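You operate a simulated robot arm through the tools that you are given. There is no shell and no other tool.

You are at the controls of a simulated two-armed robot. One attempt, no reset.

Task
Warm the loaf tin: light the oven at 180 and turn it off once READY lights.
Fine: SPARK on to light it, off again once it burns. The door stays shut.

The check looks at the end state, three seconds after you hand in, the way a careful person would. Anything else that was tipped, shoved, dropped, spilled or broken makes it a failure.

Robot
Two 7-joint arms with three-finger grippers on one trunk that stands fixed in place. Base frame: the origin is at the foot of the trunk, x ahead of it, y to its left, z up. Units: m, degrees, N and s.
The left shoulder is at [0.07, 0.165, 1.063], the right one opposite. With the tool pointing down near the work surface each hand reaches from about 0.1 to 0.8 m from the base axis, measured 20 degrees to its own side. Payload 3.91 kg a hand.
The tool frame of a hand sits at the grasp point between the pads (the TCP): z along the fingers, y along the line on which they close. The tips reach 0.03 m beyond it. Largest opening 0.116 m; the body of the gripper starts 0.073 m behind the TCP.
Orientation is that of the tool frame in the base frame, as a unit quaternion [x, y, z, w]. With the fingers straight down and closing along the base's y, the tool's x points along the base's -x, its y along +y and its z along -z.

Tools
- The arms move only by the tool servo_tool. It takes "left_increments", "right_increments" or both (then of equal length, played together; a hand with none holds still); each is a list of rows, each a list of 3 entries, a list of its own where there are three numbers: the shift along the tool's x, y, z in m, then the turn, a rotation vector about the tool's x, y, z in degrees, then the finger opening in m, from 0 to 0.116. In form: [[[x, y, z], [wx, wy, wz], jaw], ...]. A call has 1 to 20 rows; each row shifts and turns the commanded pose from where the row before left it, along the tool's axes as they then stand. A row lasts 0.2 s, in which the tool goes at most 0.05 m and 8.6 degrees; a call with a longer step from one row to the next is refused whole, and so is a gripper value outside its range. Where a pose cannot be reached the arm comes as near as it can. A force on the tool above 90 N (or 10 N above the force at the start of the call, whichever is more), or a blocked arm, ends the call early, and 0.2 s more pass. Each finger travels about 0.153 m/s and halts on what it meets, pressing with about 25 N; the grip force reading is that of the motor and also rises with nothing between the fingers. The clock runs only during rows and for 0.2 s after the last one: add rows that do not move to give the fingers time. It gives the time, the measured TCP pose, the force on the tool (base axes), the opening and the grip force at its end, in the units of the frame above (readings bear some noise), with the torque about the TCP (base axes, N m) and any sound that the robot's microphone picked up, and new pictures: "pictures" is both (left out), scene, wrist or none (wrist: the cameras of the hands that moved).
- Cameras (640 x 400 px; columns grow to the right, rows downward): "scene" is now at [0.1201, -0.0316, 1.3439]; the picture's right is [-0.30, -0.95, 0.00], its down [-0.74, 0.24, -0.62] and it looks along [0.59, -0.19, -0.78] (base axes); focal length 316 px, centre (320, 200). "left" rides on the left gripper at [0.075, 0.017, -0.088] in its tool frame; the picture's right is [-0.22, 0.97, 0.00], its down [-0.70, -0.16, -0.70] and it looks along [-0.68, -0.16, 0.71] (tool axes); focal length 247 px, centre (320, 200). "right" rides on the right gripper at [0.052, 0.056, -0.088] in its tool frame; the picture's right is [-0.73, 0.68, 0.00], its down [-0.49, -0.52, -0.70] and it looks along [-0.48, -0.51, 0.71] (tool axes); focal length 247 px, centre (320, 200). There is no depth. A picture from a camera that has moved, and an enlarged one, comes with that camera's place and axes in the base frame and with its lens. The place of the scene camera against the robot may be out by one fixed shift of up to 0.025 m in any direction.
- move_column(by): slides the trunk up (or, below 0, down) by that many m; the arms and the scene camera ride with it, the base frame stays. It gives what a move gives, with no picture.
- turn_head(pan, tilt): turns the head with the scene camera to pan (to the left, within 86 degrees either way) and tilt (down, from -29 to 69), counted from straight ahead of the robot. It gives what a move gives, and a new picture of the scene camera.
- close_up(camera, box): a new picture of the part [left, top, right, bottom] of that camera's present view, enlarged. No time passes.
- finish_job(): hands the job in; it is judged then, once.

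Nothing tells you positions but the pictures and the camera data. Unless the task says otherwise, let go and move clear before handing in.

The tools are called after "Emit:" by a JSON object that holds its "op" and its "data". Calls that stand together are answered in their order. servo_tool: Moves the arms, as the interface text tells. Its arguments: {"type":"object","properties":{"left_increments":{"type":"array","items":{"type":"array"}},"right_increments":{"type":"array","items":{"type":"array"}},"pictures":{"type":"string","enum":["both","scene","wrist","none"]}},"required":[]} The other tools are called the same way: move_column (by) slides the trunk up or down; turn_head (pan, tilt) turns the head that bears the scene camera; close_up (camera, box) takes an enlarged picture of a part of a camera's view; finish_job () hands the job in.

At the start:

```text
t: 0.0
left_position: [0.6927, 0.2266, 0.9708]
left_tool_rot: [0.0, 1.0, 0.0, 0.0]
left_ft_force: [0.0, 0.7, -0.6]
left_ft_torque: [0.02, 0.03, 0.01]
left_finger_gap: 0.1161
left_grip_force: 0.1
right_position: [0.5577, -0.1969, 0.9253]
right_tool_rot: [0.0, 1.0, 0.0, 0.0]
right_ft_force: [-0.2, -0.8, 0.1]
right_ft_torque: [-0.01, -0.03, 0.03]
right_finger_gap: 0.1159
right_grip_force: 0.1
trunk travel left (down, up): [-0.6, 0.24]
head pan, tilt: [-17.7, 51.3]
```

scene: 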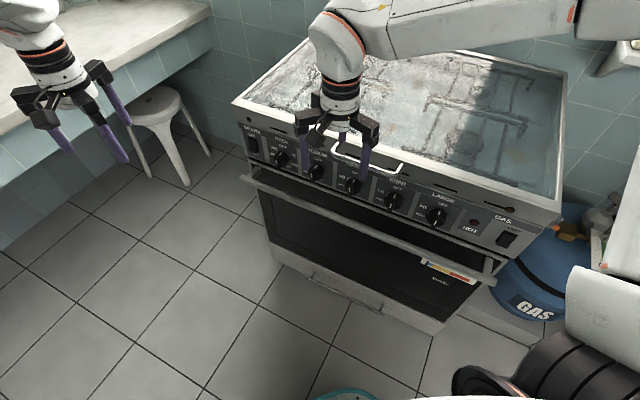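
right: 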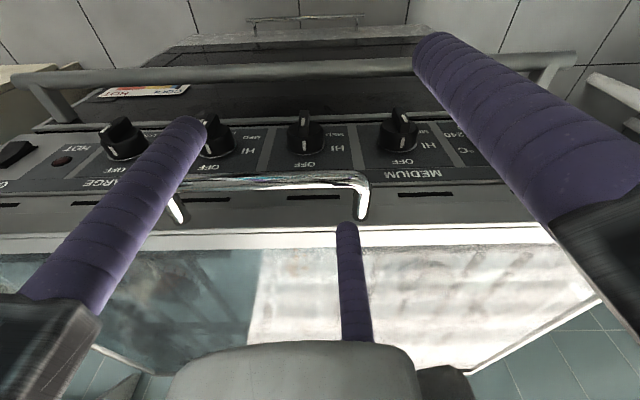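
left: 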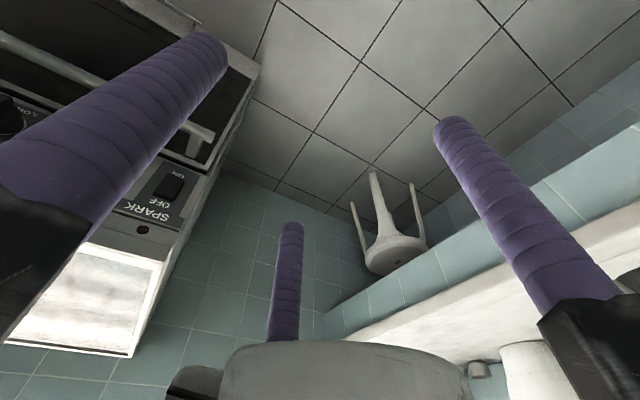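

I see a gas cooker ahead with a front panel: a SPARK rocker at its left end, five knobs, a lamp and a GAS rocker at its right end, and a gas bottle to the right. I'll enlarge the panel first to read the labels.

Emit:
{"op": "close_up", "data": {"camera": "scene", "box": [230, 100, 390, 200]}}

Emit:
{"op": "close_up", "data": {"camera": "scene", "box": [380, 160, 540, 260]}}

Emit:
{"op": "close_up", "data": {"camera": "right", "box": [0, 60, 480, 240]}}

Emit:
{"op": "close_up", "data": {"camera": "left", "box": [0, 80, 240, 260]}}

Emit:
{"op": "close_up", "data": {"camera": "scene", "box": [480, 180, 640, 330]}}

```text
4.00 times, centred on (310, 150) of scene
camera zoom: at [0.1201, -0.0316, 1.3439], right [-0.3, -0.95, 0.0], down [-0.74, 0.24, -0.62], along [0.59, -0.19, -0.78], focal length 1264 px, centre (360, 400)
```

zoom: 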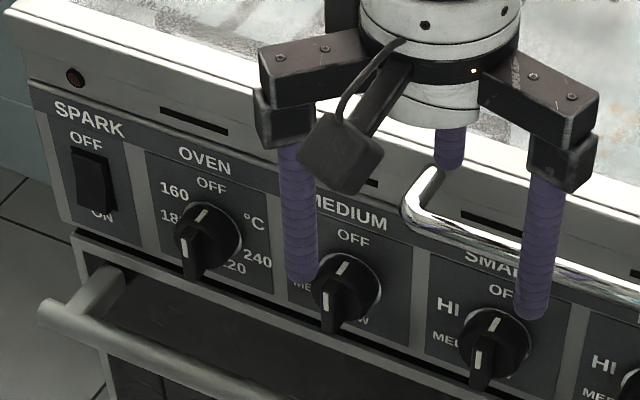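

```text
4.00 times, centred on (460, 210) of scene
camera zoom: at [0.1201, -0.0316, 1.3439], right [-0.3, -0.95, 0.0], down [-0.74, 0.24, -0.62], along [0.59, -0.19, -0.78], focal length 1264 px, centre (-240, 160)
```

zoom: 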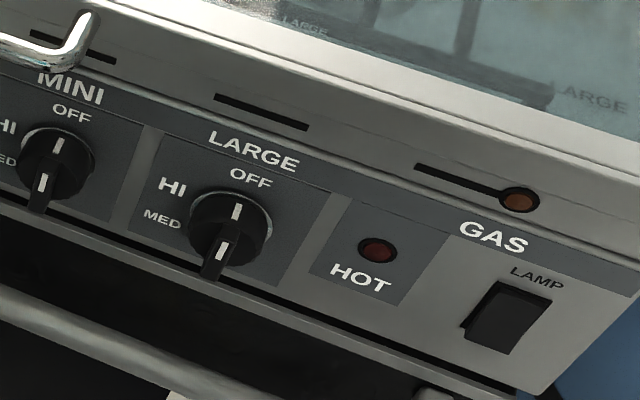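

```text
1.33 times, centred on (240, 150) of right
camera zoom: at [0.5062, -0.1414, 1.0148], right [0.73, 0.68, 0.0], down [0.49, -0.52, 0.7], along [0.48, -0.51, -0.71], focal length 329 px, centre (427, 267)
```

zoom: 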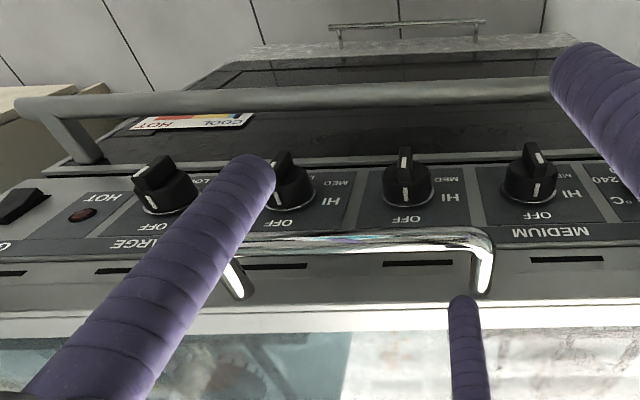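

```text
2.22 times, centred on (120, 170) of left
camera zoom: at [0.6188, 0.2445, 1.0584], right [0.22, 0.97, 0.0], down [0.7, -0.16, 0.7], along [0.68, -0.16, -0.71], focal length 549 px, centre (764, 267)
```

zoom: 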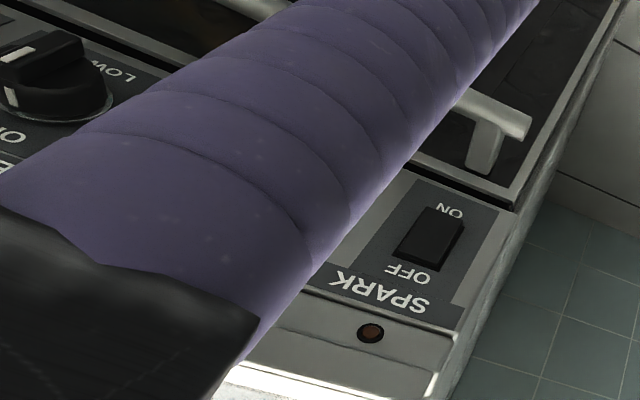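

```text
2.67 times, centred on (560, 255) of scene
camera zoom: at [0.1201, -0.0316, 1.3439], right [-0.3, -0.95, 0.0], down [-0.74, 0.24, -0.62], along [0.59, -0.19, -0.78], focal length 843 px, centre (-320, 53)
```

zoom: 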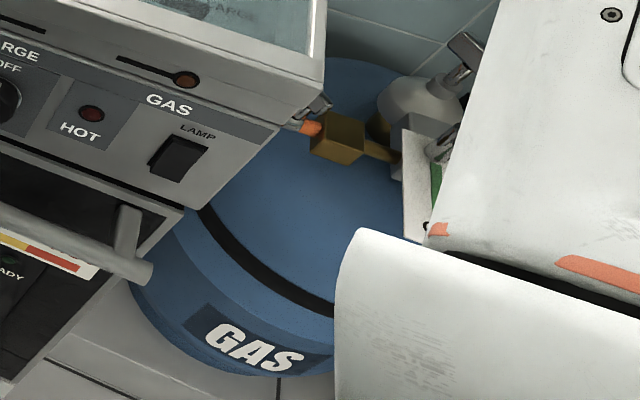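

The cooker stands at about 45 degrees with its panel facing back towards me and to my left. SPARK sits near [0.83, -0.06, 0.74] and the OVEN knob near [0.75, -0.12, 0.73], both on OFF. I'll look round at the gas bottle, the door lamp and the rest before touching anything.

Emit:
{"op": "turn_head", "data": {"pan": -50, "tilt": 50}}

```text
t: 1.0
left_position: [0.6945, 0.226, 0.9702]
left_tool_rot: [0.0, 1.0, 0.0, 0.0]
left_ft_force: [0.1, -0.1, 0.6]
left_ft_torque: [-0.03, -0.01, 0.0]
left_finger_gap: 0.1158
left_grip_force: 0.1
right_position: [0.5584, -0.1973, 0.9257]
right_tool_rot: [0.0, 1.0, 0.0, 0.0]
right_ft_force: [0.2, -0.3, 0.0]
right_ft_torque: [-0.03, 0.01, -0.02]
right_finger_gap: 0.1157
right_grip_force: 0.1
trunk travel left (down, up): [-0.6, 0.24]
head pan, tilt: [-50.0, 50.0]
camera scene: at [0.0975, -0.0675, 1.3457], right [-0.77, -0.64, 0.0], down [-0.49, 0.59, -0.64], along [0.41, -0.49, -0.77], focal length 316 px, centre (320, 200)
```

scene: 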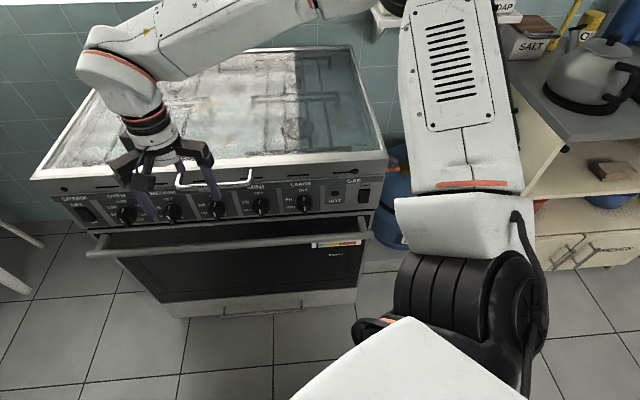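

The cooker now appears square-on in the view, but my right upper arm hides most of the gas bottle. I'll enlarge the panel, the door and the bottle neck.

Emit:
{"op": "close_up", "data": {"camera": "scene", "box": [30, 160, 230, 285]}}

Emit:
{"op": "close_up", "data": {"camera": "scene", "box": [220, 160, 420, 285]}}

Emit:
{"op": "close_up", "data": {"camera": "scene", "box": [350, 120, 430, 180]}}

Emit:
{"op": "close_up", "data": {"camera": "scene", "box": [30, 40, 390, 200]}}

```text
3.20 times, centred on (130, 222) of scene
camera zoom: at [0.0975, -0.0675, 1.3457], right [-0.77, -0.64, 0.0], down [-0.49, 0.59, -0.64], along [0.41, -0.49, -0.77], focal length 1011 px, centre (928, 128)
```

zoom: 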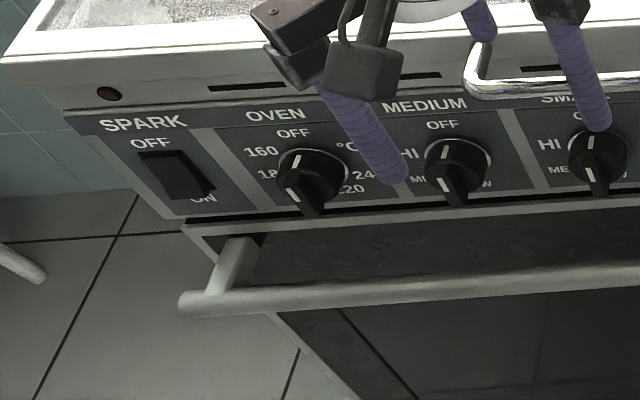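

```text
3.20 times, centred on (320, 222) of scene
camera zoom: at [0.0975, -0.0675, 1.3457], right [-0.77, -0.64, 0.0], down [-0.49, 0.59, -0.64], along [0.41, -0.49, -0.77], focal length 1011 px, centre (320, 128)
```

zoom: 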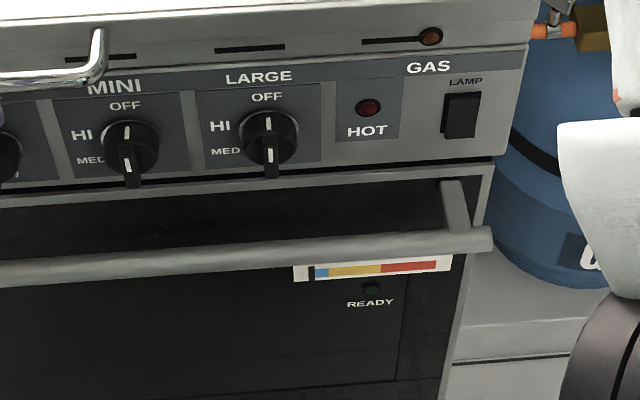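

```text
6.67 times, centred on (390, 150) of scene
camera zoom: at [0.0975, -0.0675, 1.3457], right [-0.77, -0.64, 0.0], down [-0.49, 0.59, -0.64], along [0.41, -0.49, -0.77], focal length 2106 px, centre (-147, 533)
```

zoom: 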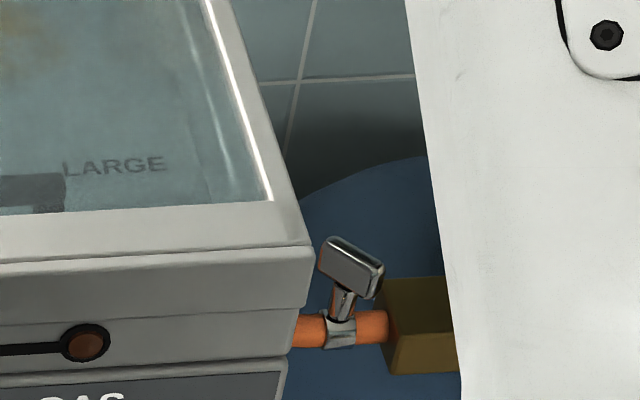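

```text
1.78 times, centred on (210, 120) of scene
camera zoom: at [0.0975, -0.0675, 1.3457], right [-0.77, -0.64, 0.0], down [-0.49, 0.59, -0.64], along [0.41, -0.49, -0.77], focal length 562 px, centre (516, 342)
```

zoom: 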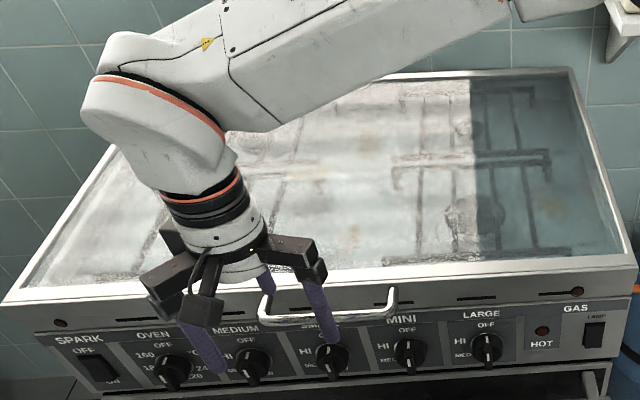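

The knobs are all at OFF, the READY lamp (dark green) is on the door under the temperature strip, and there is a shut-off cock with a T-handle on the orange hose near [0.33, -0.66, 0.75]. I'll slide the right hand along the panel towards that cock, staying high, so its camera can show whether it is open.

Emit:
{"op": "servo_tool", "data": {"right_increments": [[[0.025, -0.025, 0], [0, 0, 0], 0.116], [[0.025, -0.025, 0], [0, 0, 0], 0.116], [[0.025, -0.025, 0], [0, 0, 0], 0.116], [[0.025, -0.025, 0], [0, 0, 0], 0.116], [[0.025, -0.025, 0], [0, 0, 0], 0.116], [[0.025, -0.025, 0], [0, 0, 0], 0.116], [[0.025, -0.025, 0], [0, 0, 0], 0.116], [[0.025, -0.025, 0], [0, 0, 0], 0.116], [[0, 0, 0], [0, 0, 0], 0.116]], "pictures": "both"}}

```text
t: 3.0
left_position: [0.6947, 0.2258, 0.9702]
left_tool_rot: [0.0, 1.0, 0.0, 0.001]
left_ft_force: [0.3, -0.5, 0.5]
left_ft_torque: [0.01, -0.01, 0.0]
left_finger_gap: 0.1159
left_grip_force: 0.0
right_position: [0.3843, -0.3432, 0.9175]
right_tool_rot: [0.001, 1.0, -0.001, 0.0]
right_ft_force: [-0.1, 0.4, 0.3]
right_ft_torque: [0.01, 0.02, -0.02]
right_finger_gap: 0.1164
right_grip_force: 0.0
right hand out of reach, approached as far as the arm can: row 7, 8
trunk travel left (down, up): [-0.6, 0.24]
head pan, tilt: [-50.0, 50.0]
camera scene: at [0.0977, -0.0678, 1.3456], right [-0.77, -0.64, 0.0], down [-0.49, 0.59, -0.64], along [0.41, -0.49, -0.77], focal length 316 px, centre (320, 200)
camera right: at [0.334, -0.2865, 1.006], right [0.73, 0.68, 0.0], down [0.49, -0.52, 0.7], along [0.47, -0.51, -0.71], focal length 247 px, centre (320, 200)
```

scene: 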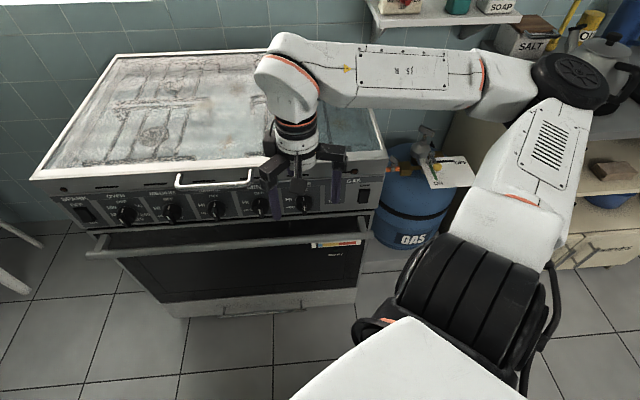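
right: 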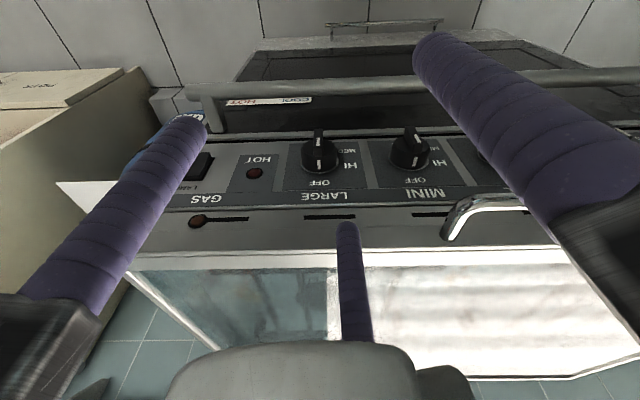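

The right hand reached as far as it could and now the bottle is in plain view. It has a card hanging on its valve, so I'll enlarge the card, the cock and the panel.

Emit:
{"op": "close_up", "data": {"camera": "scene", "box": [376, 115, 486, 205]}}

Emit:
{"op": "close_up", "data": {"camera": "scene", "box": [370, 130, 420, 175]}}

Emit:
{"op": "close_up", "data": {"camera": "scene", "box": [40, 170, 160, 245]}}

Emit:
{"op": "close_up", "data": {"camera": "scene", "box": [270, 160, 390, 270]}}

Emit:
{"op": "close_up", "data": {"camera": "scene", "box": [360, 0, 640, 150]}}

```text
4.44 times, centred on (431, 160) of scene
camera zoom: at [0.0977, -0.0678, 1.3456], right [-0.77, -0.64, 0.0], down [-0.49, 0.59, -0.64], along [0.41, -0.49, -0.77], focal length 1404 px, centre (-173, 378)
```

zoom: 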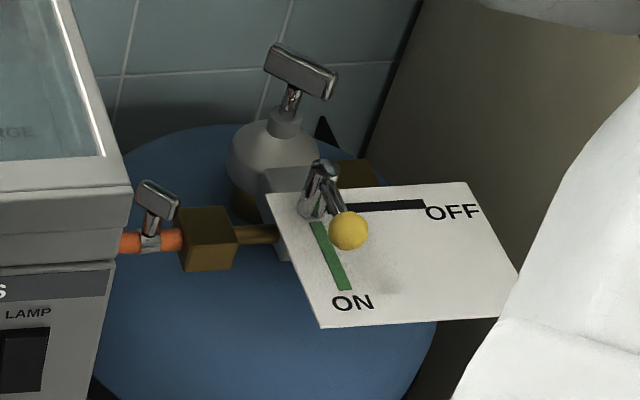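

```text
8.89 times, centred on (395, 152) of scene
camera zoom: at [0.0977, -0.0678, 1.3456], right [-0.77, -0.64, 0.0], down [-0.49, 0.59, -0.64], along [0.41, -0.49, -0.77], focal length 2809 px, centre (-347, 622)
```

zoom: 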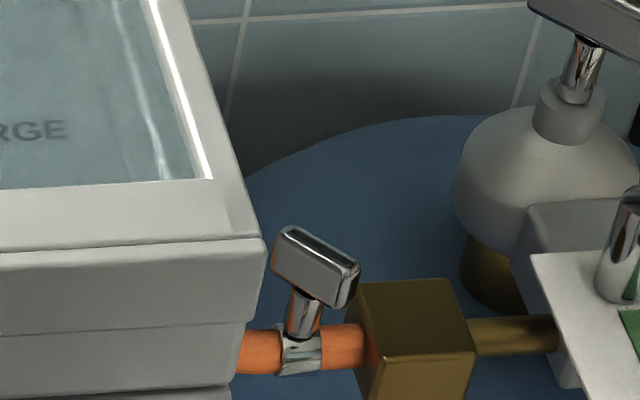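

```text
5.33 times, centred on (100, 208) of scene
camera zoom: at [0.0977, -0.0678, 1.3456], right [-0.77, -0.64, 0.0], down [-0.49, 0.59, -0.64], along [0.41, -0.49, -0.77], focal length 1685 px, centre (1493, 160)
```

zoom: 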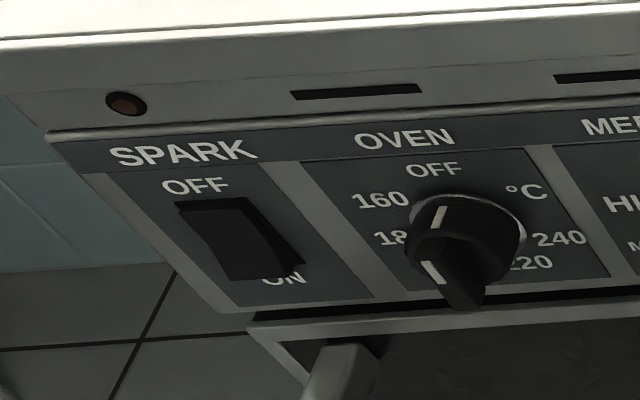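

```text
3.64 times, centred on (330, 215) of scene
camera zoom: at [0.0977, -0.0678, 1.3456], right [-0.77, -0.64, 0.0], down [-0.49, 0.59, -0.64], along [0.41, -0.49, -0.77], focal length 1149 px, centre (284, 146)
```

zoom: 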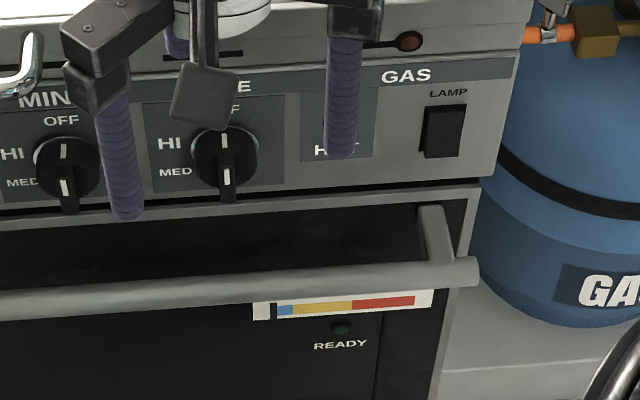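

```text
2.29 times, centred on (500, 75) of scene
camera zoom: at [0.0977, -0.0678, 1.3456], right [-0.77, -0.64, 0.0], down [-0.49, 0.59, -0.64], along [0.41, -0.49, -0.77], focal length 722 px, centre (-91, 486)
```

zoom: 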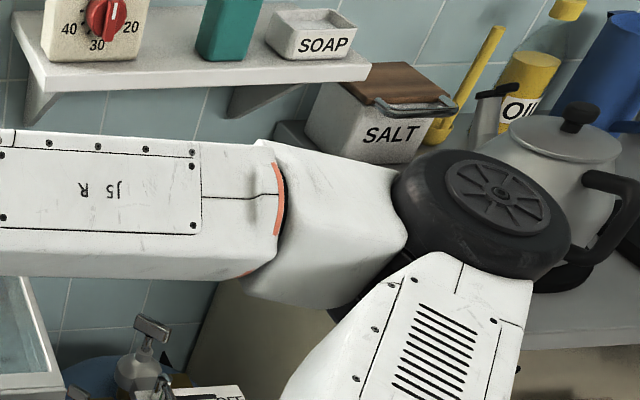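

The card on the bottle marks ON (green line) and OFF (black line) for a lever with a yellow ball. I'll enlarge that to see which line the lever follows.

Emit:
{"op": "close_up", "data": {"camera": "scene", "box": [415, 145, 475, 195]}}

Emit:
{"op": "close_up", "data": {"camera": "scene", "box": [435, 148, 463, 172]}}

```text
8.00 times, centred on (445, 170) of scene
camera zoom: at [0.0977, -0.0678, 1.3456], right [-0.77, -0.64, 0.0], down [-0.49, 0.59, -0.64], along [0.41, -0.49, -0.77], focal length 2528 px, centre (-680, 440)
```

zoom: 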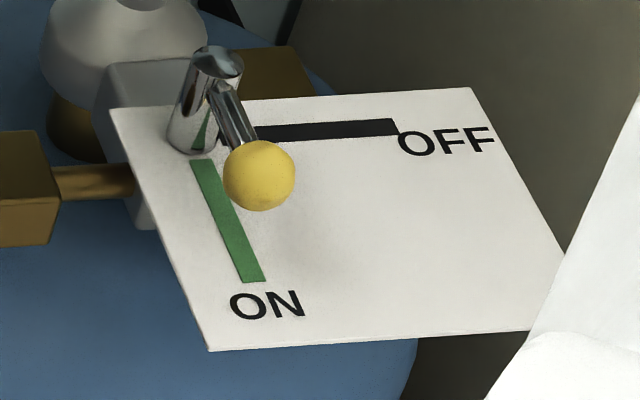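

```text
16.00 times, centred on (449, 160) of scene
camera zoom: at [0.0977, -0.0678, 1.3456], right [-0.77, -0.64, 0.0], down [-0.49, 0.59, -0.64], along [0.41, -0.49, -0.77], focal length 5056 px, centre (-1744, 840)
```

zoom: 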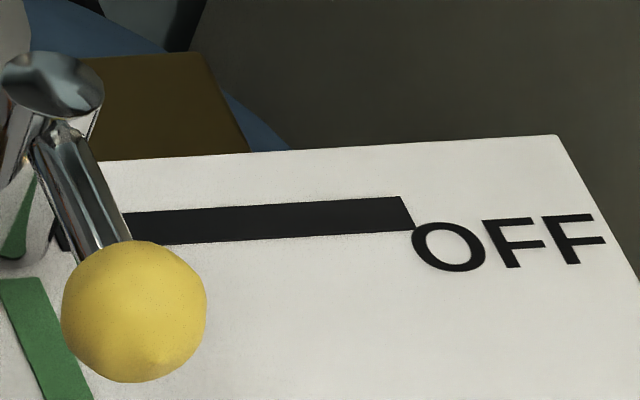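

The lever lies along the green ON line, so the bottle is open, and the panel comes out close to vertical at about 0.63 m from me along the line [0.71, -0.71]. I'll turn the left hand where it hangs, well clear of everything, until it points at the panel with its camera on top.

Emit:
{"op": "servo_tool", "data": {"left_increments": [[[0, 0, 0], [5.6, 2.32, -5.6], 0.06], [[0, 0, 0], [5.6, 2.32, -5.6], 0.06], [[0, 0, 0], [5.6, 2.32, -5.6], 0.06], [[0, 0, 0], [5.6, 2.32, -5.6], 0.06], [[0, 0, 0], [5.6, 2.32, -5.6], 0.06], [[0, 0, 0], [5.6, 2.32, -5.6], 0.06], [[0, 0, 0], [5.6, 2.32, -5.6], 0.06], [[0, 0, 0], [5.6, 2.32, -5.6], 0.06], [[0, 0, 0], [5.6, 2.32, -5.6], 0.06], [[0, 0, 0], [5.6, 2.32, -5.6], 0.06], [[0, 0, 0], [5.6, 2.32, -5.6], 0.06], [[0, 0, 0], [5.6, 2.32, -5.6], 0.06], [[0, 0, 0], [5.6, 2.32, -5.6], 0.06], [[0, 0, 0], [5.6, 2.32, -5.6], 0.06], [[0, 0, 0], [5.6, 2.32, -5.6], 0.06], [[0, 0, 0], [5.6, 2.32, -5.6], 0.06], [[0, 0, 0], [5.6, 2.32, -5.6], 0.06], [[0, 0, 0], [5.6, 2.32, -5.6], 0.06], [[0, 0, 0], [0, 0, 0], 0.06]], "pictures": "both"}}

```text
t: 7.0
left_position: [0.6936, 0.2261, 0.9703]
left_tool_rot: [0.653, -0.27, 0.653, 0.27]
left_ft_force: [0.7, -0.5, -0.8]
left_ft_torque: [0.04, -0.01, 0.01]
left_finger_gap: 0.06
left_grip_force: 0.1
right_position: [0.3848, -0.3431, 0.9168]
right_tool_rot: [0.001, 1.0, -0.001, 0.0]
right_ft_force: [-0.3, 0.4, -1.2]
right_ft_torque: [0.01, -0.02, -0.02]
right_finger_gap: 0.1157
right_grip_force: 0.1
trunk travel left (down, up): [-0.6, 0.24]
head pan, tilt: [-50.0, 50.0]
camera scene: at [0.0975, -0.0678, 1.3457], right [-0.77, -0.64, 0.0], down [-0.49, 0.59, -0.64], along [0.41, -0.49, -0.77], focal length 316 px, centre (320, 200)
camera left: at [0.619, 0.2774, 1.0447], right [-0.69, -0.69, -0.22], down [-0.38, 0.61, -0.7], along [0.62, -0.39, -0.68], focal length 247 px, centre (320, 200)
```

scene: 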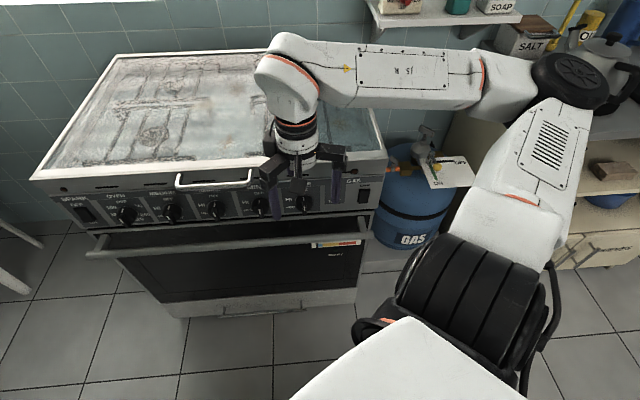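
left: 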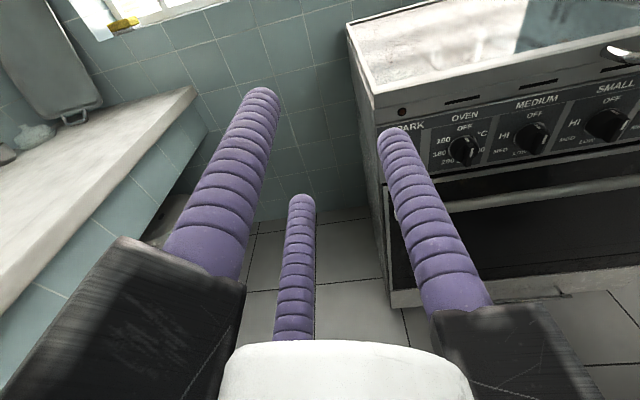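

The turn worked, and the pictures show each hand really has three round fingers 120 degrees apart, with the single one on the +y side. I'll bring the left hand in front of the SPARK and OVEN section, still about 0.15 m off the panel, to read the dial.

Emit:
{"op": "servo_tool", "data": {"left_increments": [[[-0.015, 0.0365, 0.019], [0, 0, 0], 0.06], [[-0.015, 0.0365, 0.019], [0, 0, 0], 0.06], [[-0.015, 0.0365, 0.019], [0, 0, 0], 0.06], [[-0.015, 0.0365, 0.019], [0, 0, 0], 0.06], [[-0.015, 0.0365, 0.019], [0, 0, 0], 0.06], [[-0.015, 0.0365, 0.019], [0, 0, 0], 0.06], [[0, 0, 0], [0, 0, 0], 0.06]], "pictures": "both"}}

```text
t: 8.6
left_position: [0.6181, -0.0089, 0.8811]
left_tool_rot: [0.653, -0.271, 0.653, 0.271]
left_ft_force: [0.5, -0.1, 0.2]
left_ft_torque: [-0.03, 0.0, -0.02]
left_finger_gap: 0.0603
left_grip_force: 0.0
right_position: [0.3853, -0.3428, 0.917]
right_tool_rot: [0.001, 1.0, -0.001, 0.001]
right_ft_force: [0.0, 0.9, -0.5]
right_ft_torque: [-0.04, 0.03, 0.01]
right_finger_gap: 0.1159
right_grip_force: 0.1
trunk travel left (down, up): [-0.6, 0.24]
head pan, tilt: [-50.0, 50.0]
camera scene: at [0.0969, -0.0665, 1.3458], right [-0.77, -0.64, 0.0], down [-0.49, 0.59, -0.64], along [0.41, -0.49, -0.77], focal length 316 px, centre (320, 200)
camera left: at [0.5445, 0.0432, 0.955], right [-0.69, -0.69, -0.22], down [-0.38, 0.61, -0.7], along [0.62, -0.39, -0.68], focal length 247 px, centre (320, 200)
```

scene: 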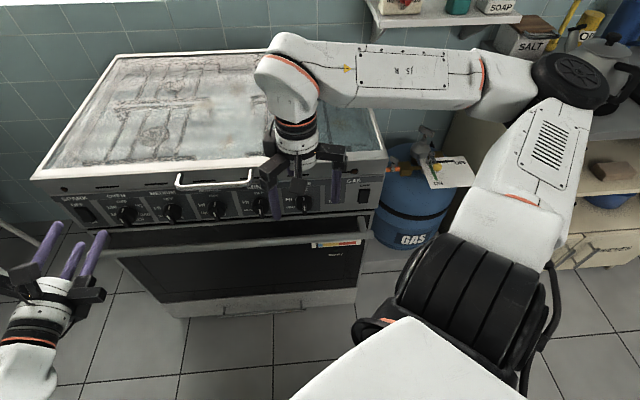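
left: 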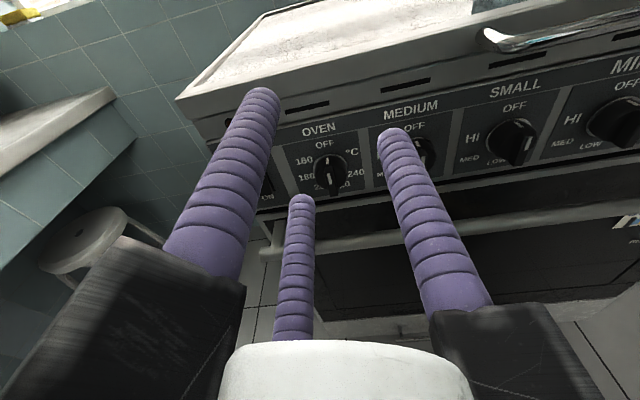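

Emit:
{"op": "close_up", "data": {"camera": "left", "box": [270, 110, 400, 210]}}

Emit:
{"op": "close_up", "data": {"camera": "left", "box": [170, 60, 490, 260]}}

```text
4.00 times, centred on (335, 160) of left
camera zoom: at [0.5445, 0.0432, 0.955], right [-0.69, -0.69, -0.22], down [-0.38, 0.61, -0.7], along [0.62, -0.39, -0.68], focal length 988 px, centre (260, 360)
```

zoom: 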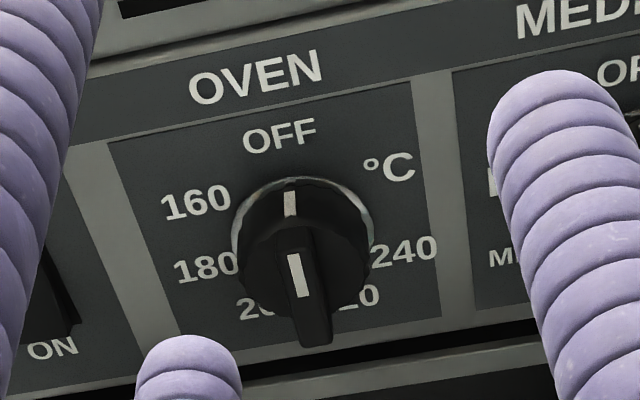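

```text
2.00 times, centred on (330, 160) of left
camera zoom: at [0.5445, 0.0432, 0.955], right [-0.69, -0.69, -0.22], down [-0.38, 0.61, -0.7], along [0.62, -0.39, -0.68], focal length 494 px, centre (300, 280)
```

zoom: 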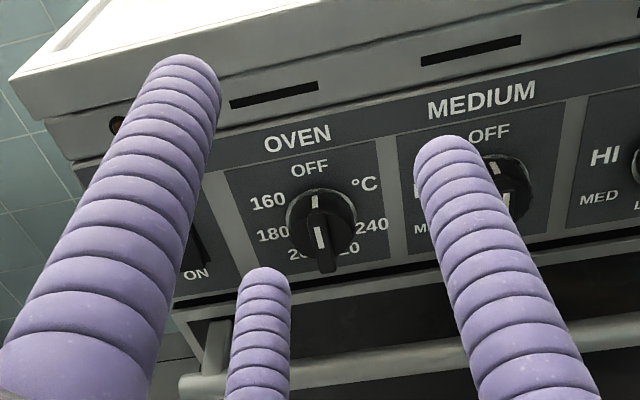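

The dial reads OFF at the top, then 160 (about 60 degrees anticlockwise), 180 (about 105 degrees), 200, 220 and 240. I'll shift left along the panel to see the SPARK rocker and take a second bearing on the knob.

Emit:
{"op": "servo_tool", "data": {"left_increments": [[[-0.01, -0.035, 0], [0, 0, 0], 0.09], [[-0.01, -0.035, 0], [0, 0, 0], 0.09], [[-0.01, -0.035, 0], [0, 0, 0], 0.09], [[0, 0, 0], [0, 0, 0], 0.09]], "pictures": "wrist"}}

Emit:
{"op": "close_up", "data": {"camera": "left", "box": [240, 80, 440, 205]}}

```text
t: 9.6
left_position: [0.6935, 0.0649, 0.8522]
left_tool_rot: [0.653, -0.271, 0.653, 0.27]
left_ft_force: [0.4, 0.1, -0.6]
left_ft_torque: [0.01, -0.02, 0.01]
left_finger_gap: 0.0902
left_grip_force: 0.1
right_position: [0.3866, -0.3433, 0.9176]
right_tool_rot: [0.001, 1.0, -0.001, 0.0]
right_ft_force: [-0.3, -1.4, 0.1]
right_ft_torque: [0.0, -0.03, -0.01]
right_finger_gap: 0.1159
right_grip_force: 0.0
trunk travel left (down, up): [-0.6, 0.24]
head pan, tilt: [-50.0, 50.0]
camera left: at [0.6195, 0.1168, 0.9253], right [-0.69, -0.69, -0.22], down [-0.38, 0.61, -0.7], along [0.62, -0.39, -0.68], focal length 247 px, centre (320, 200)
```

left: 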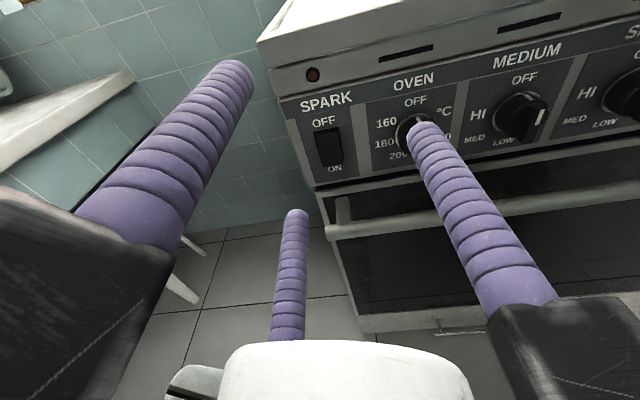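

```text
3.20 times, centred on (340, 142) of left
camera zoom: at [0.6195, 0.1168, 0.9253], right [-0.69, -0.69, -0.22], down [-0.38, 0.61, -0.7], along [0.62, -0.39, -0.68], focal length 790 px, centre (256, 384)
```

zoom: 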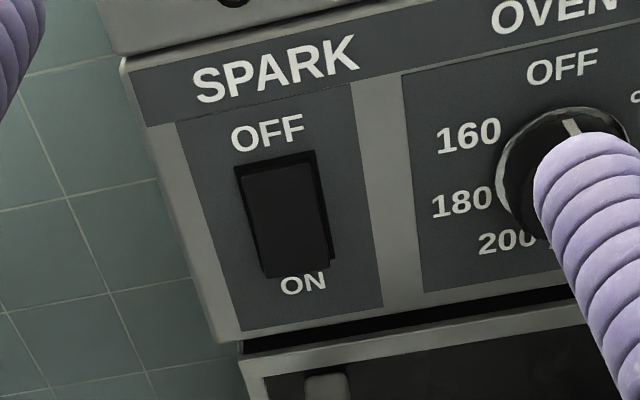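

I've fixed the panel: surface at n = 0.6155 (n along [0.71, -0.71]), OVEN knob axis at [0.751, -0.119, 0.763], and SPARK rocker centred near [0.822, -0.048, 0.763] with its ON end at the bottom. The dial angles come out as 160 at 60, 180 at 105 and 200 at 150 degrees anticlockwise. I'll check here in free space that the wrist can roll the full 105 degrees.

Emit:
{"op": "servo_tool", "data": {"left_increments": [[[0, 0, 0], [0, 0, -8.1], 0.05], [[0, 0, 0], [0, 0, -8.1], 0.05], [[0, 0, 0], [0, 0, -8.1], 0.05], [[0, 0, 0], [0, 0, -8.1], 0.05], [[0, 0, 0], [0, 0, -8.1], 0.05], [[0, 0, 0], [0, 0, -8.1], 0.05], [[0, 0, 0], [0, 0, -8.1], 0.05], [[0, 0, 0], [0, 0, -8.1], 0.05], [[0, 0, 0], [0, 0, -8.1], 0.05], [[0, 0, 0], [0, 0, -8.1], 0.05], [[0, 0, 0], [0, 0, -8.1], 0.05], [[0, 0, 0], [0, 0, -8.1], 0.05], [[0, 0, 0], [0, 0, -8.1], 0.05], [[0, 0, 0], [0, 0, 0], 0.05]], "pictures": "both"}}

```text
t: 12.6
left_position: [0.6928, 0.0658, 0.8513]
left_tool_rot: [0.612, 0.355, 0.181, 0.683]
left_ft_force: [-0.4, -0.6, 0.5]
left_ft_torque: [-0.02, 0.01, -0.04]
left_finger_gap: 0.0501
left_grip_force: 0.1
right_position: [0.385, -0.343, 0.9173]
right_tool_rot: [0.0, 1.0, -0.001, 0.001]
right_ft_force: [-0.1, -0.5, 0.9]
right_ft_torque: [-0.02, 0.0, -0.01]
right_finger_gap: 0.1159
right_grip_force: 0.1
trunk travel left (down, up): [-0.6, 0.24]
head pan, tilt: [-50.0, 50.0]
camera scene: at [0.0974, -0.0676, 1.3457], right [-0.77, -0.64, 0.0], down [-0.49, 0.59, -0.64], along [0.41, -0.49, -0.77], focal length 316 px, centre (320, 200)
camera left: at [0.6852, 0.1829, 0.8471], right [0.03, 0.03, 1.0], down [-1.0, -0.01, 0.03], along [0.01, -1.0, 0.03], focal length 247 px, centre (320, 200)
```

scene: 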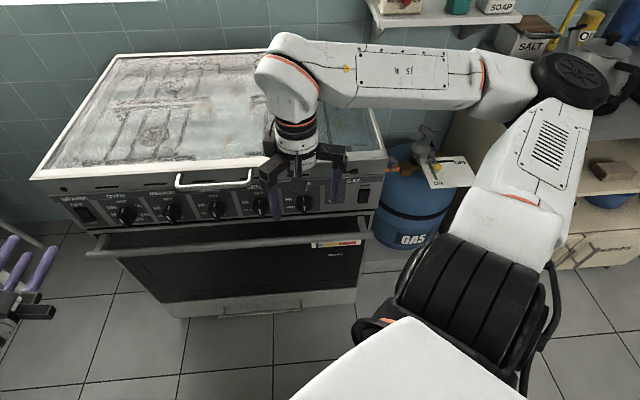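
left: 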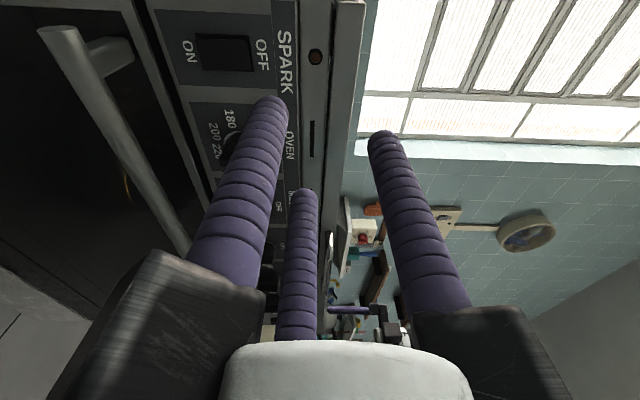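

The wrist rolls the full 105 degrees without trouble. I'll roll back upright, close the fingers into a single prodder and line it up with the lower (ON) half of the SPARK rocker, still about 0.14 m off.

Emit:
{"op": "servo_tool", "data": {"left_increments": [[[0, 0, 0], [0, 0, 8.1], 0.02], [[0, 0, 0], [0, 0, 8.1], 0.0], [[0, 0, 0], [0, 0, 8.1], 0.0], [[0, 0, 0], [0, 0, 8.1], 0.0], [[0, 0, 0], [0, 0, 8.1], 0.0], [[0, 0, 0], [0, 0, 8.1], 0.0], [[0, 0, 0], [0, 0, 8.1], 0.0], [[0, 0, 0], [0, 0, 8.1], 0.0], [[0, 0, 0], [0, 0, 8.1], 0.0], [[0, 0, 0], [0, 0, 8.1], 0.0], [[0, 0, 0], [0, 0, 8.1], 0.0], [[0, 0, 0], [0, 0, 8.1], 0.0], [[0, 0, 0], [0, 0, 8.1], 0.0], [[-0.036, -0.0042, 0.01], [0, 0, 0], 0.0], [[-0.036, -0.0042, 0.01], [0, 0, 0], 0.0], [[-0.036, -0.0042, 0.01], [0, 0, 0], 0.0], [[0, 0, 0], [0, 0, 0], 0.0]], "pictures": "both"}}

Emit:
{"op": "close_up", "data": {"camera": "left", "box": [220, 40, 460, 220]}}

```text
t: 16.2
left_position: [0.7232, 0.0528, 0.7434]
left_tool_rot: [0.653, -0.271, 0.653, 0.271]
left_ft_force: [-0.4, 0.3, 0.4]
left_ft_torque: [0.03, 0.03, -0.03]
left_finger_gap: 0.0093
left_grip_force: 24.7
right_position: [0.385, -0.3431, 0.9164]
right_tool_rot: [0.001, 1.0, 0.001, 0.0]
right_ft_force: [0.4, 0.1, -0.4]
right_ft_torque: [0.02, -0.02, 0.03]
right_finger_gap: 0.1158
right_grip_force: 0.1
trunk travel left (down, up): [-0.6, 0.24]
head pan, tilt: [-50.0, 50.0]
camera scene: at [0.0967, -0.0675, 1.3458], right [-0.77, -0.64, 0.0], down [-0.49, 0.59, -0.64], along [0.41, -0.49, -0.77], focal length 316 px, centre (320, 200)
camera left: at [0.6486, 0.1038, 0.8174], right [-0.69, -0.69, -0.23], down [-0.38, 0.61, -0.7], along [0.62, -0.39, -0.68], focal length 247 px, centre (320, 200)
```

scene: 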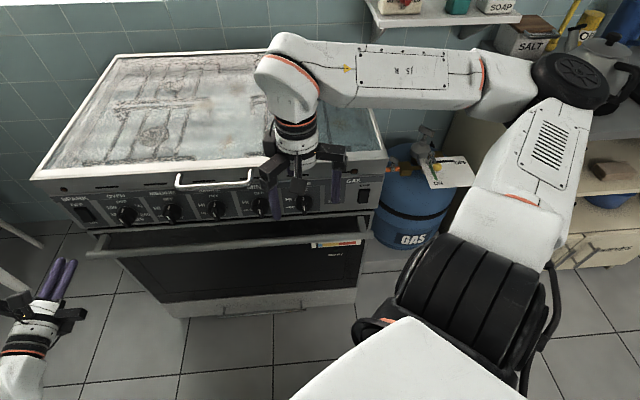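
left: 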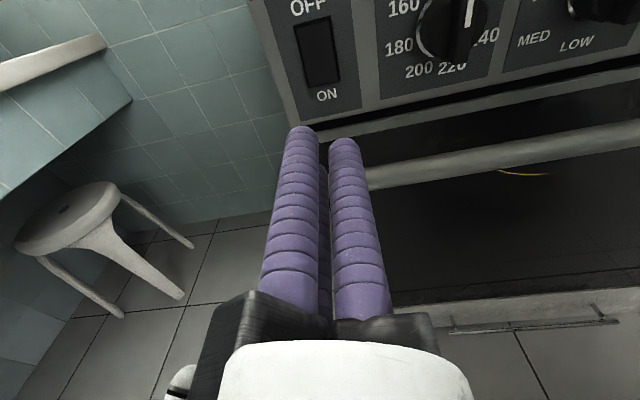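

```text
2.22 times, centred on (340, 130) of left
camera zoom: at [0.6486, 0.1038, 0.8174], right [-0.69, -0.69, -0.23], down [-0.38, 0.61, -0.7], along [0.62, -0.39, -0.68], focal length 549 px, centre (276, 356)
```

zoom: 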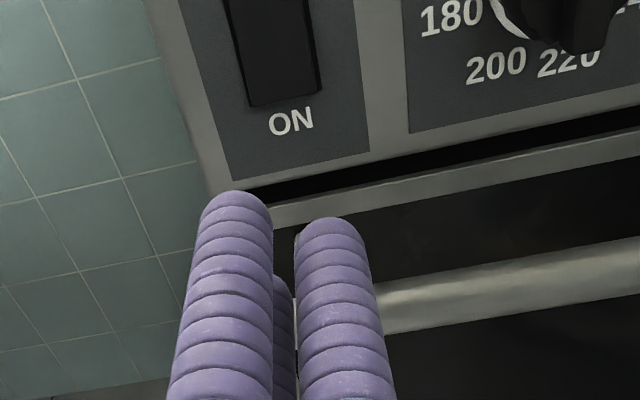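

The fingers are closed and lined up; the rocker's lower edge is at z = 0.740 and stands about 5 mm proud of the panel. I'll pitch the hand 20 degrees down so only the upper finger leads, and bring its tip to about 2 cm from the ON half.

Emit:
{"op": "servo_tool", "data": {"left_increments": [[[0, 0, 0], [0, -6.667, 0], 0.0], [[0, 0, 0], [0, -6.667, 0], 0.0], [[0, 0, 0], [0, -6.666, 0], 0.0], [[0.0106, 0.0031, 0.0257], [0, 0, 0], 0.0], [[0.0106, 0.0031, 0.0257], [0, 0, 0], 0.0], [[0.0106, 0.0031, 0.0257], [0, 0, 0], 0.0], [[0, 0, 0], [0, 0, 0], 0.0]], "pictures": "both"}}

Emit:
{"op": "close_up", "data": {"camera": "left", "box": [220, 40, 460, 220]}}

Emit:
{"op": "close_up", "data": {"camera": "scene", "box": [20, 160, 180, 285]}}

```text
t: 17.8
left_position: [0.7762, -0.0115, 0.745]
left_tool_rot: [0.757, -0.314, 0.53, 0.219]
left_ft_force: [-1.0, 0.0, 0.5]
left_ft_torque: [0.01, 0.05, -0.02]
left_finger_gap: 0.009
left_grip_force: 25.8
right_position: [0.3839, -0.3419, 0.9172]
right_tool_rot: [0.001, 1.0, -0.001, 0.0]
right_ft_force: [-0.7, 0.5, -0.7]
right_ft_torque: [-0.06, -0.04, -0.01]
right_finger_gap: 0.1157
right_grip_force: 0.1
trunk travel left (down, up): [-0.6, 0.24]
head pan, tilt: [-50.0, 50.0]
camera scene: at [0.0971, -0.0668, 1.3457], right [-0.77, -0.64, 0.0], down [-0.49, 0.59, -0.64], along [0.41, -0.49, -0.77], focal length 316 px, centre (320, 200)
camera left: at [0.7232, 0.0179, 0.8456], right [-0.74, -0.63, -0.21], down [-0.52, 0.75, -0.41], along [0.42, -0.2, -0.89], focal length 247 px, centre (320, 200)
```

scene: 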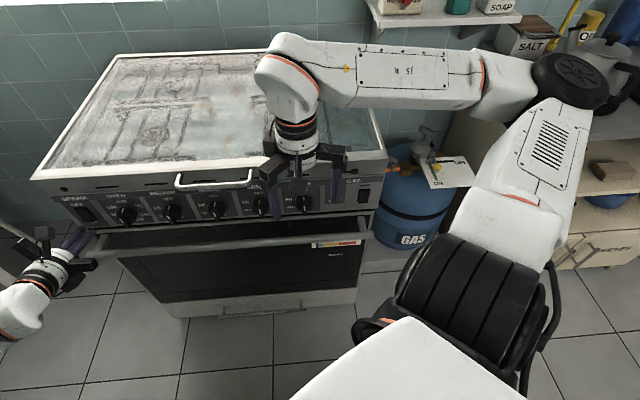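
left: 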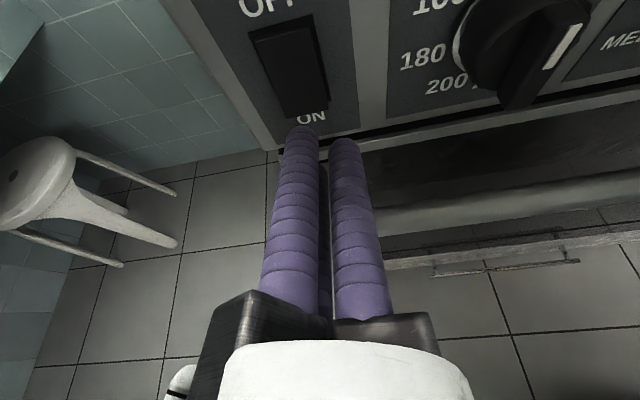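

```text
2.22 times, centred on (340, 130) of left
camera zoom: at [0.7232, 0.0179, 0.8456], right [-0.74, -0.63, -0.21], down [-0.52, 0.75, -0.41], along [0.42, -0.2, -0.89], focal length 549 px, centre (276, 356)
```

zoom: 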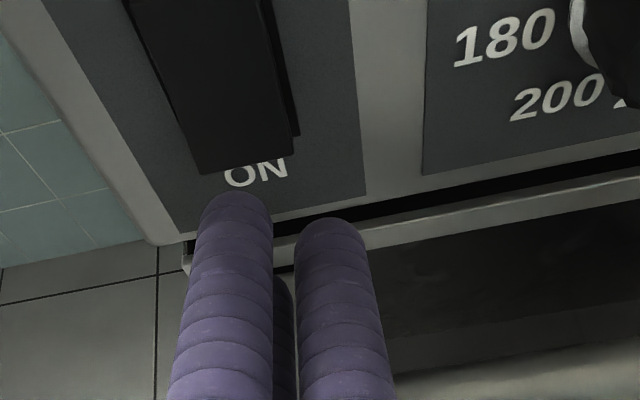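

```text
3.20 times, centred on (100, 222) of scene
camera zoom: at [0.0971, -0.0668, 1.3457], right [-0.77, -0.64, 0.0], down [-0.49, 0.59, -0.64], along [0.41, -0.49, -0.77], focal length 1011 px, centre (1024, 128)
```

zoom: 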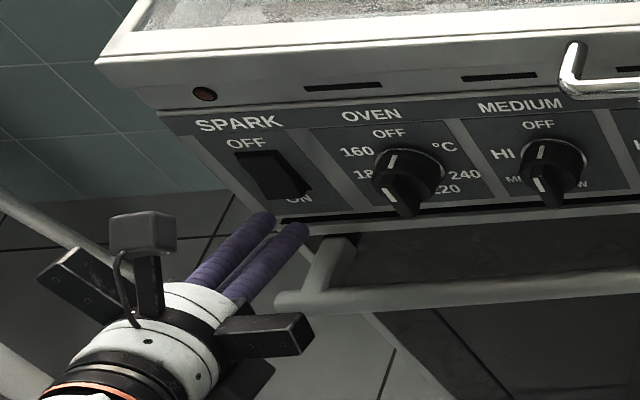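

The tip is about 2 cm in front of the ON half and well placed sideways. I'll push straight in, slowly over the last part, and watch force and sound.

Emit:
{"op": "servo_tool", "data": {"left_increments": [[[0.0041, 0, 0.0113], [0, 0, 0], 0.0], [[0.00137, 0, 0.00376], [0, 0, 0], 0.0], [[0.00137, 0, 0.00376], [0, 0, 0], 0.0], [[0.00103, 0, 0.00282], [0, 0, 0], 0.0], [[0, 0, 0], [0, 0, 0], 0.0]], "pictures": "both"}}

Emit:
{"op": "close_up", "data": {"camera": "left", "box": [220, 40, 460, 220]}}

Emit:
{"op": "close_up", "data": {"camera": "scene", "box": [40, 170, 140, 245]}}

```text
t: 19.0
left_position: [0.7912, -0.0269, 0.7454]
left_tool_rot: [0.758, -0.313, 0.529, 0.218]
left_ft_force: [-11.9, 7.5, -0.9]
left_ft_torque: [0.0, -0.04, -0.06]
left_finger_gap: 0.0092
left_grip_force: 24.6
right_position: [0.3836, -0.3418, 0.9175]
right_tool_rot: [0.001, 1.0, -0.001, 0.0]
right_ft_force: [0.0, -0.3, -0.4]
right_ft_torque: [0.01, 0.0, 0.0]
right_finger_gap: 0.1161
right_grip_force: 0.0
trunk travel left (down, up): [-0.6, 0.24]
head pan, tilt: [-50.0, 50.0]
heard: click
camera scene: at [0.0959, -0.0666, 1.3458], right [-0.77, -0.64, 0.0], down [-0.49, 0.59, -0.64], along [0.41, -0.49, -0.77], focal length 316 px, centre (320, 200)
camera left: at [0.7381, 0.0016, 0.8453], right [-0.74, -0.63, -0.21], down [-0.52, 0.75, -0.41], along [0.42, -0.2, -0.89], focal length 247 px, centre (320, 200)
```

scene: 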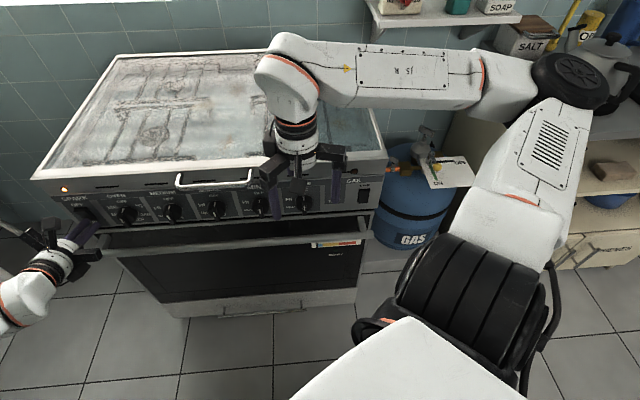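
left: 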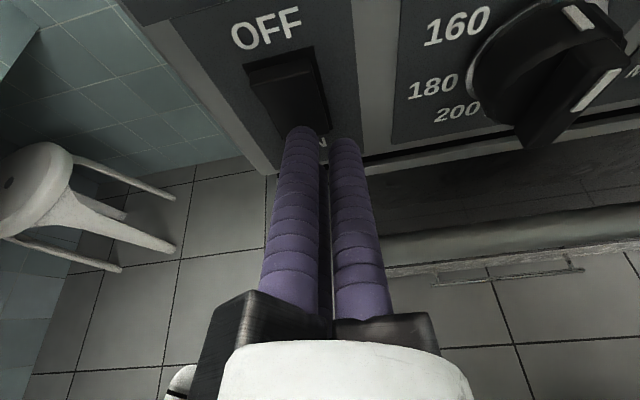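

```text
2.22 times, centred on (340, 130) of left
camera zoom: at [0.7381, 0.0016, 0.8453], right [-0.74, -0.63, -0.21], down [-0.52, 0.75, -0.41], along [0.42, -0.2, -0.89], focal length 549 px, centre (276, 356)
```

zoom: 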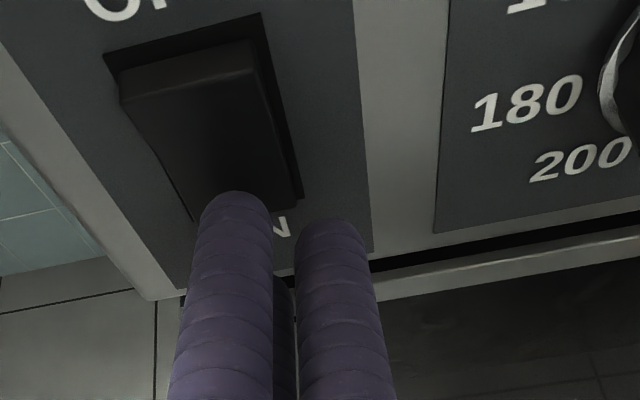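

```text
5.33 times, centred on (90, 208) of scene
camera zoom: at [0.0959, -0.0666, 1.3458], right [-0.77, -0.64, 0.0], down [-0.49, 0.59, -0.64], along [0.41, -0.49, -0.77], focal length 1685 px, centre (1547, 160)
```

zoom: 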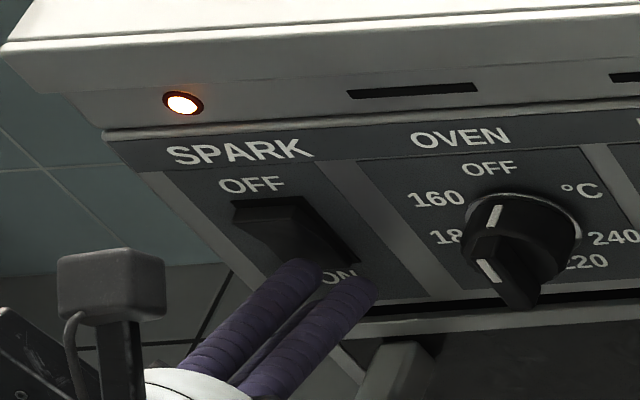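

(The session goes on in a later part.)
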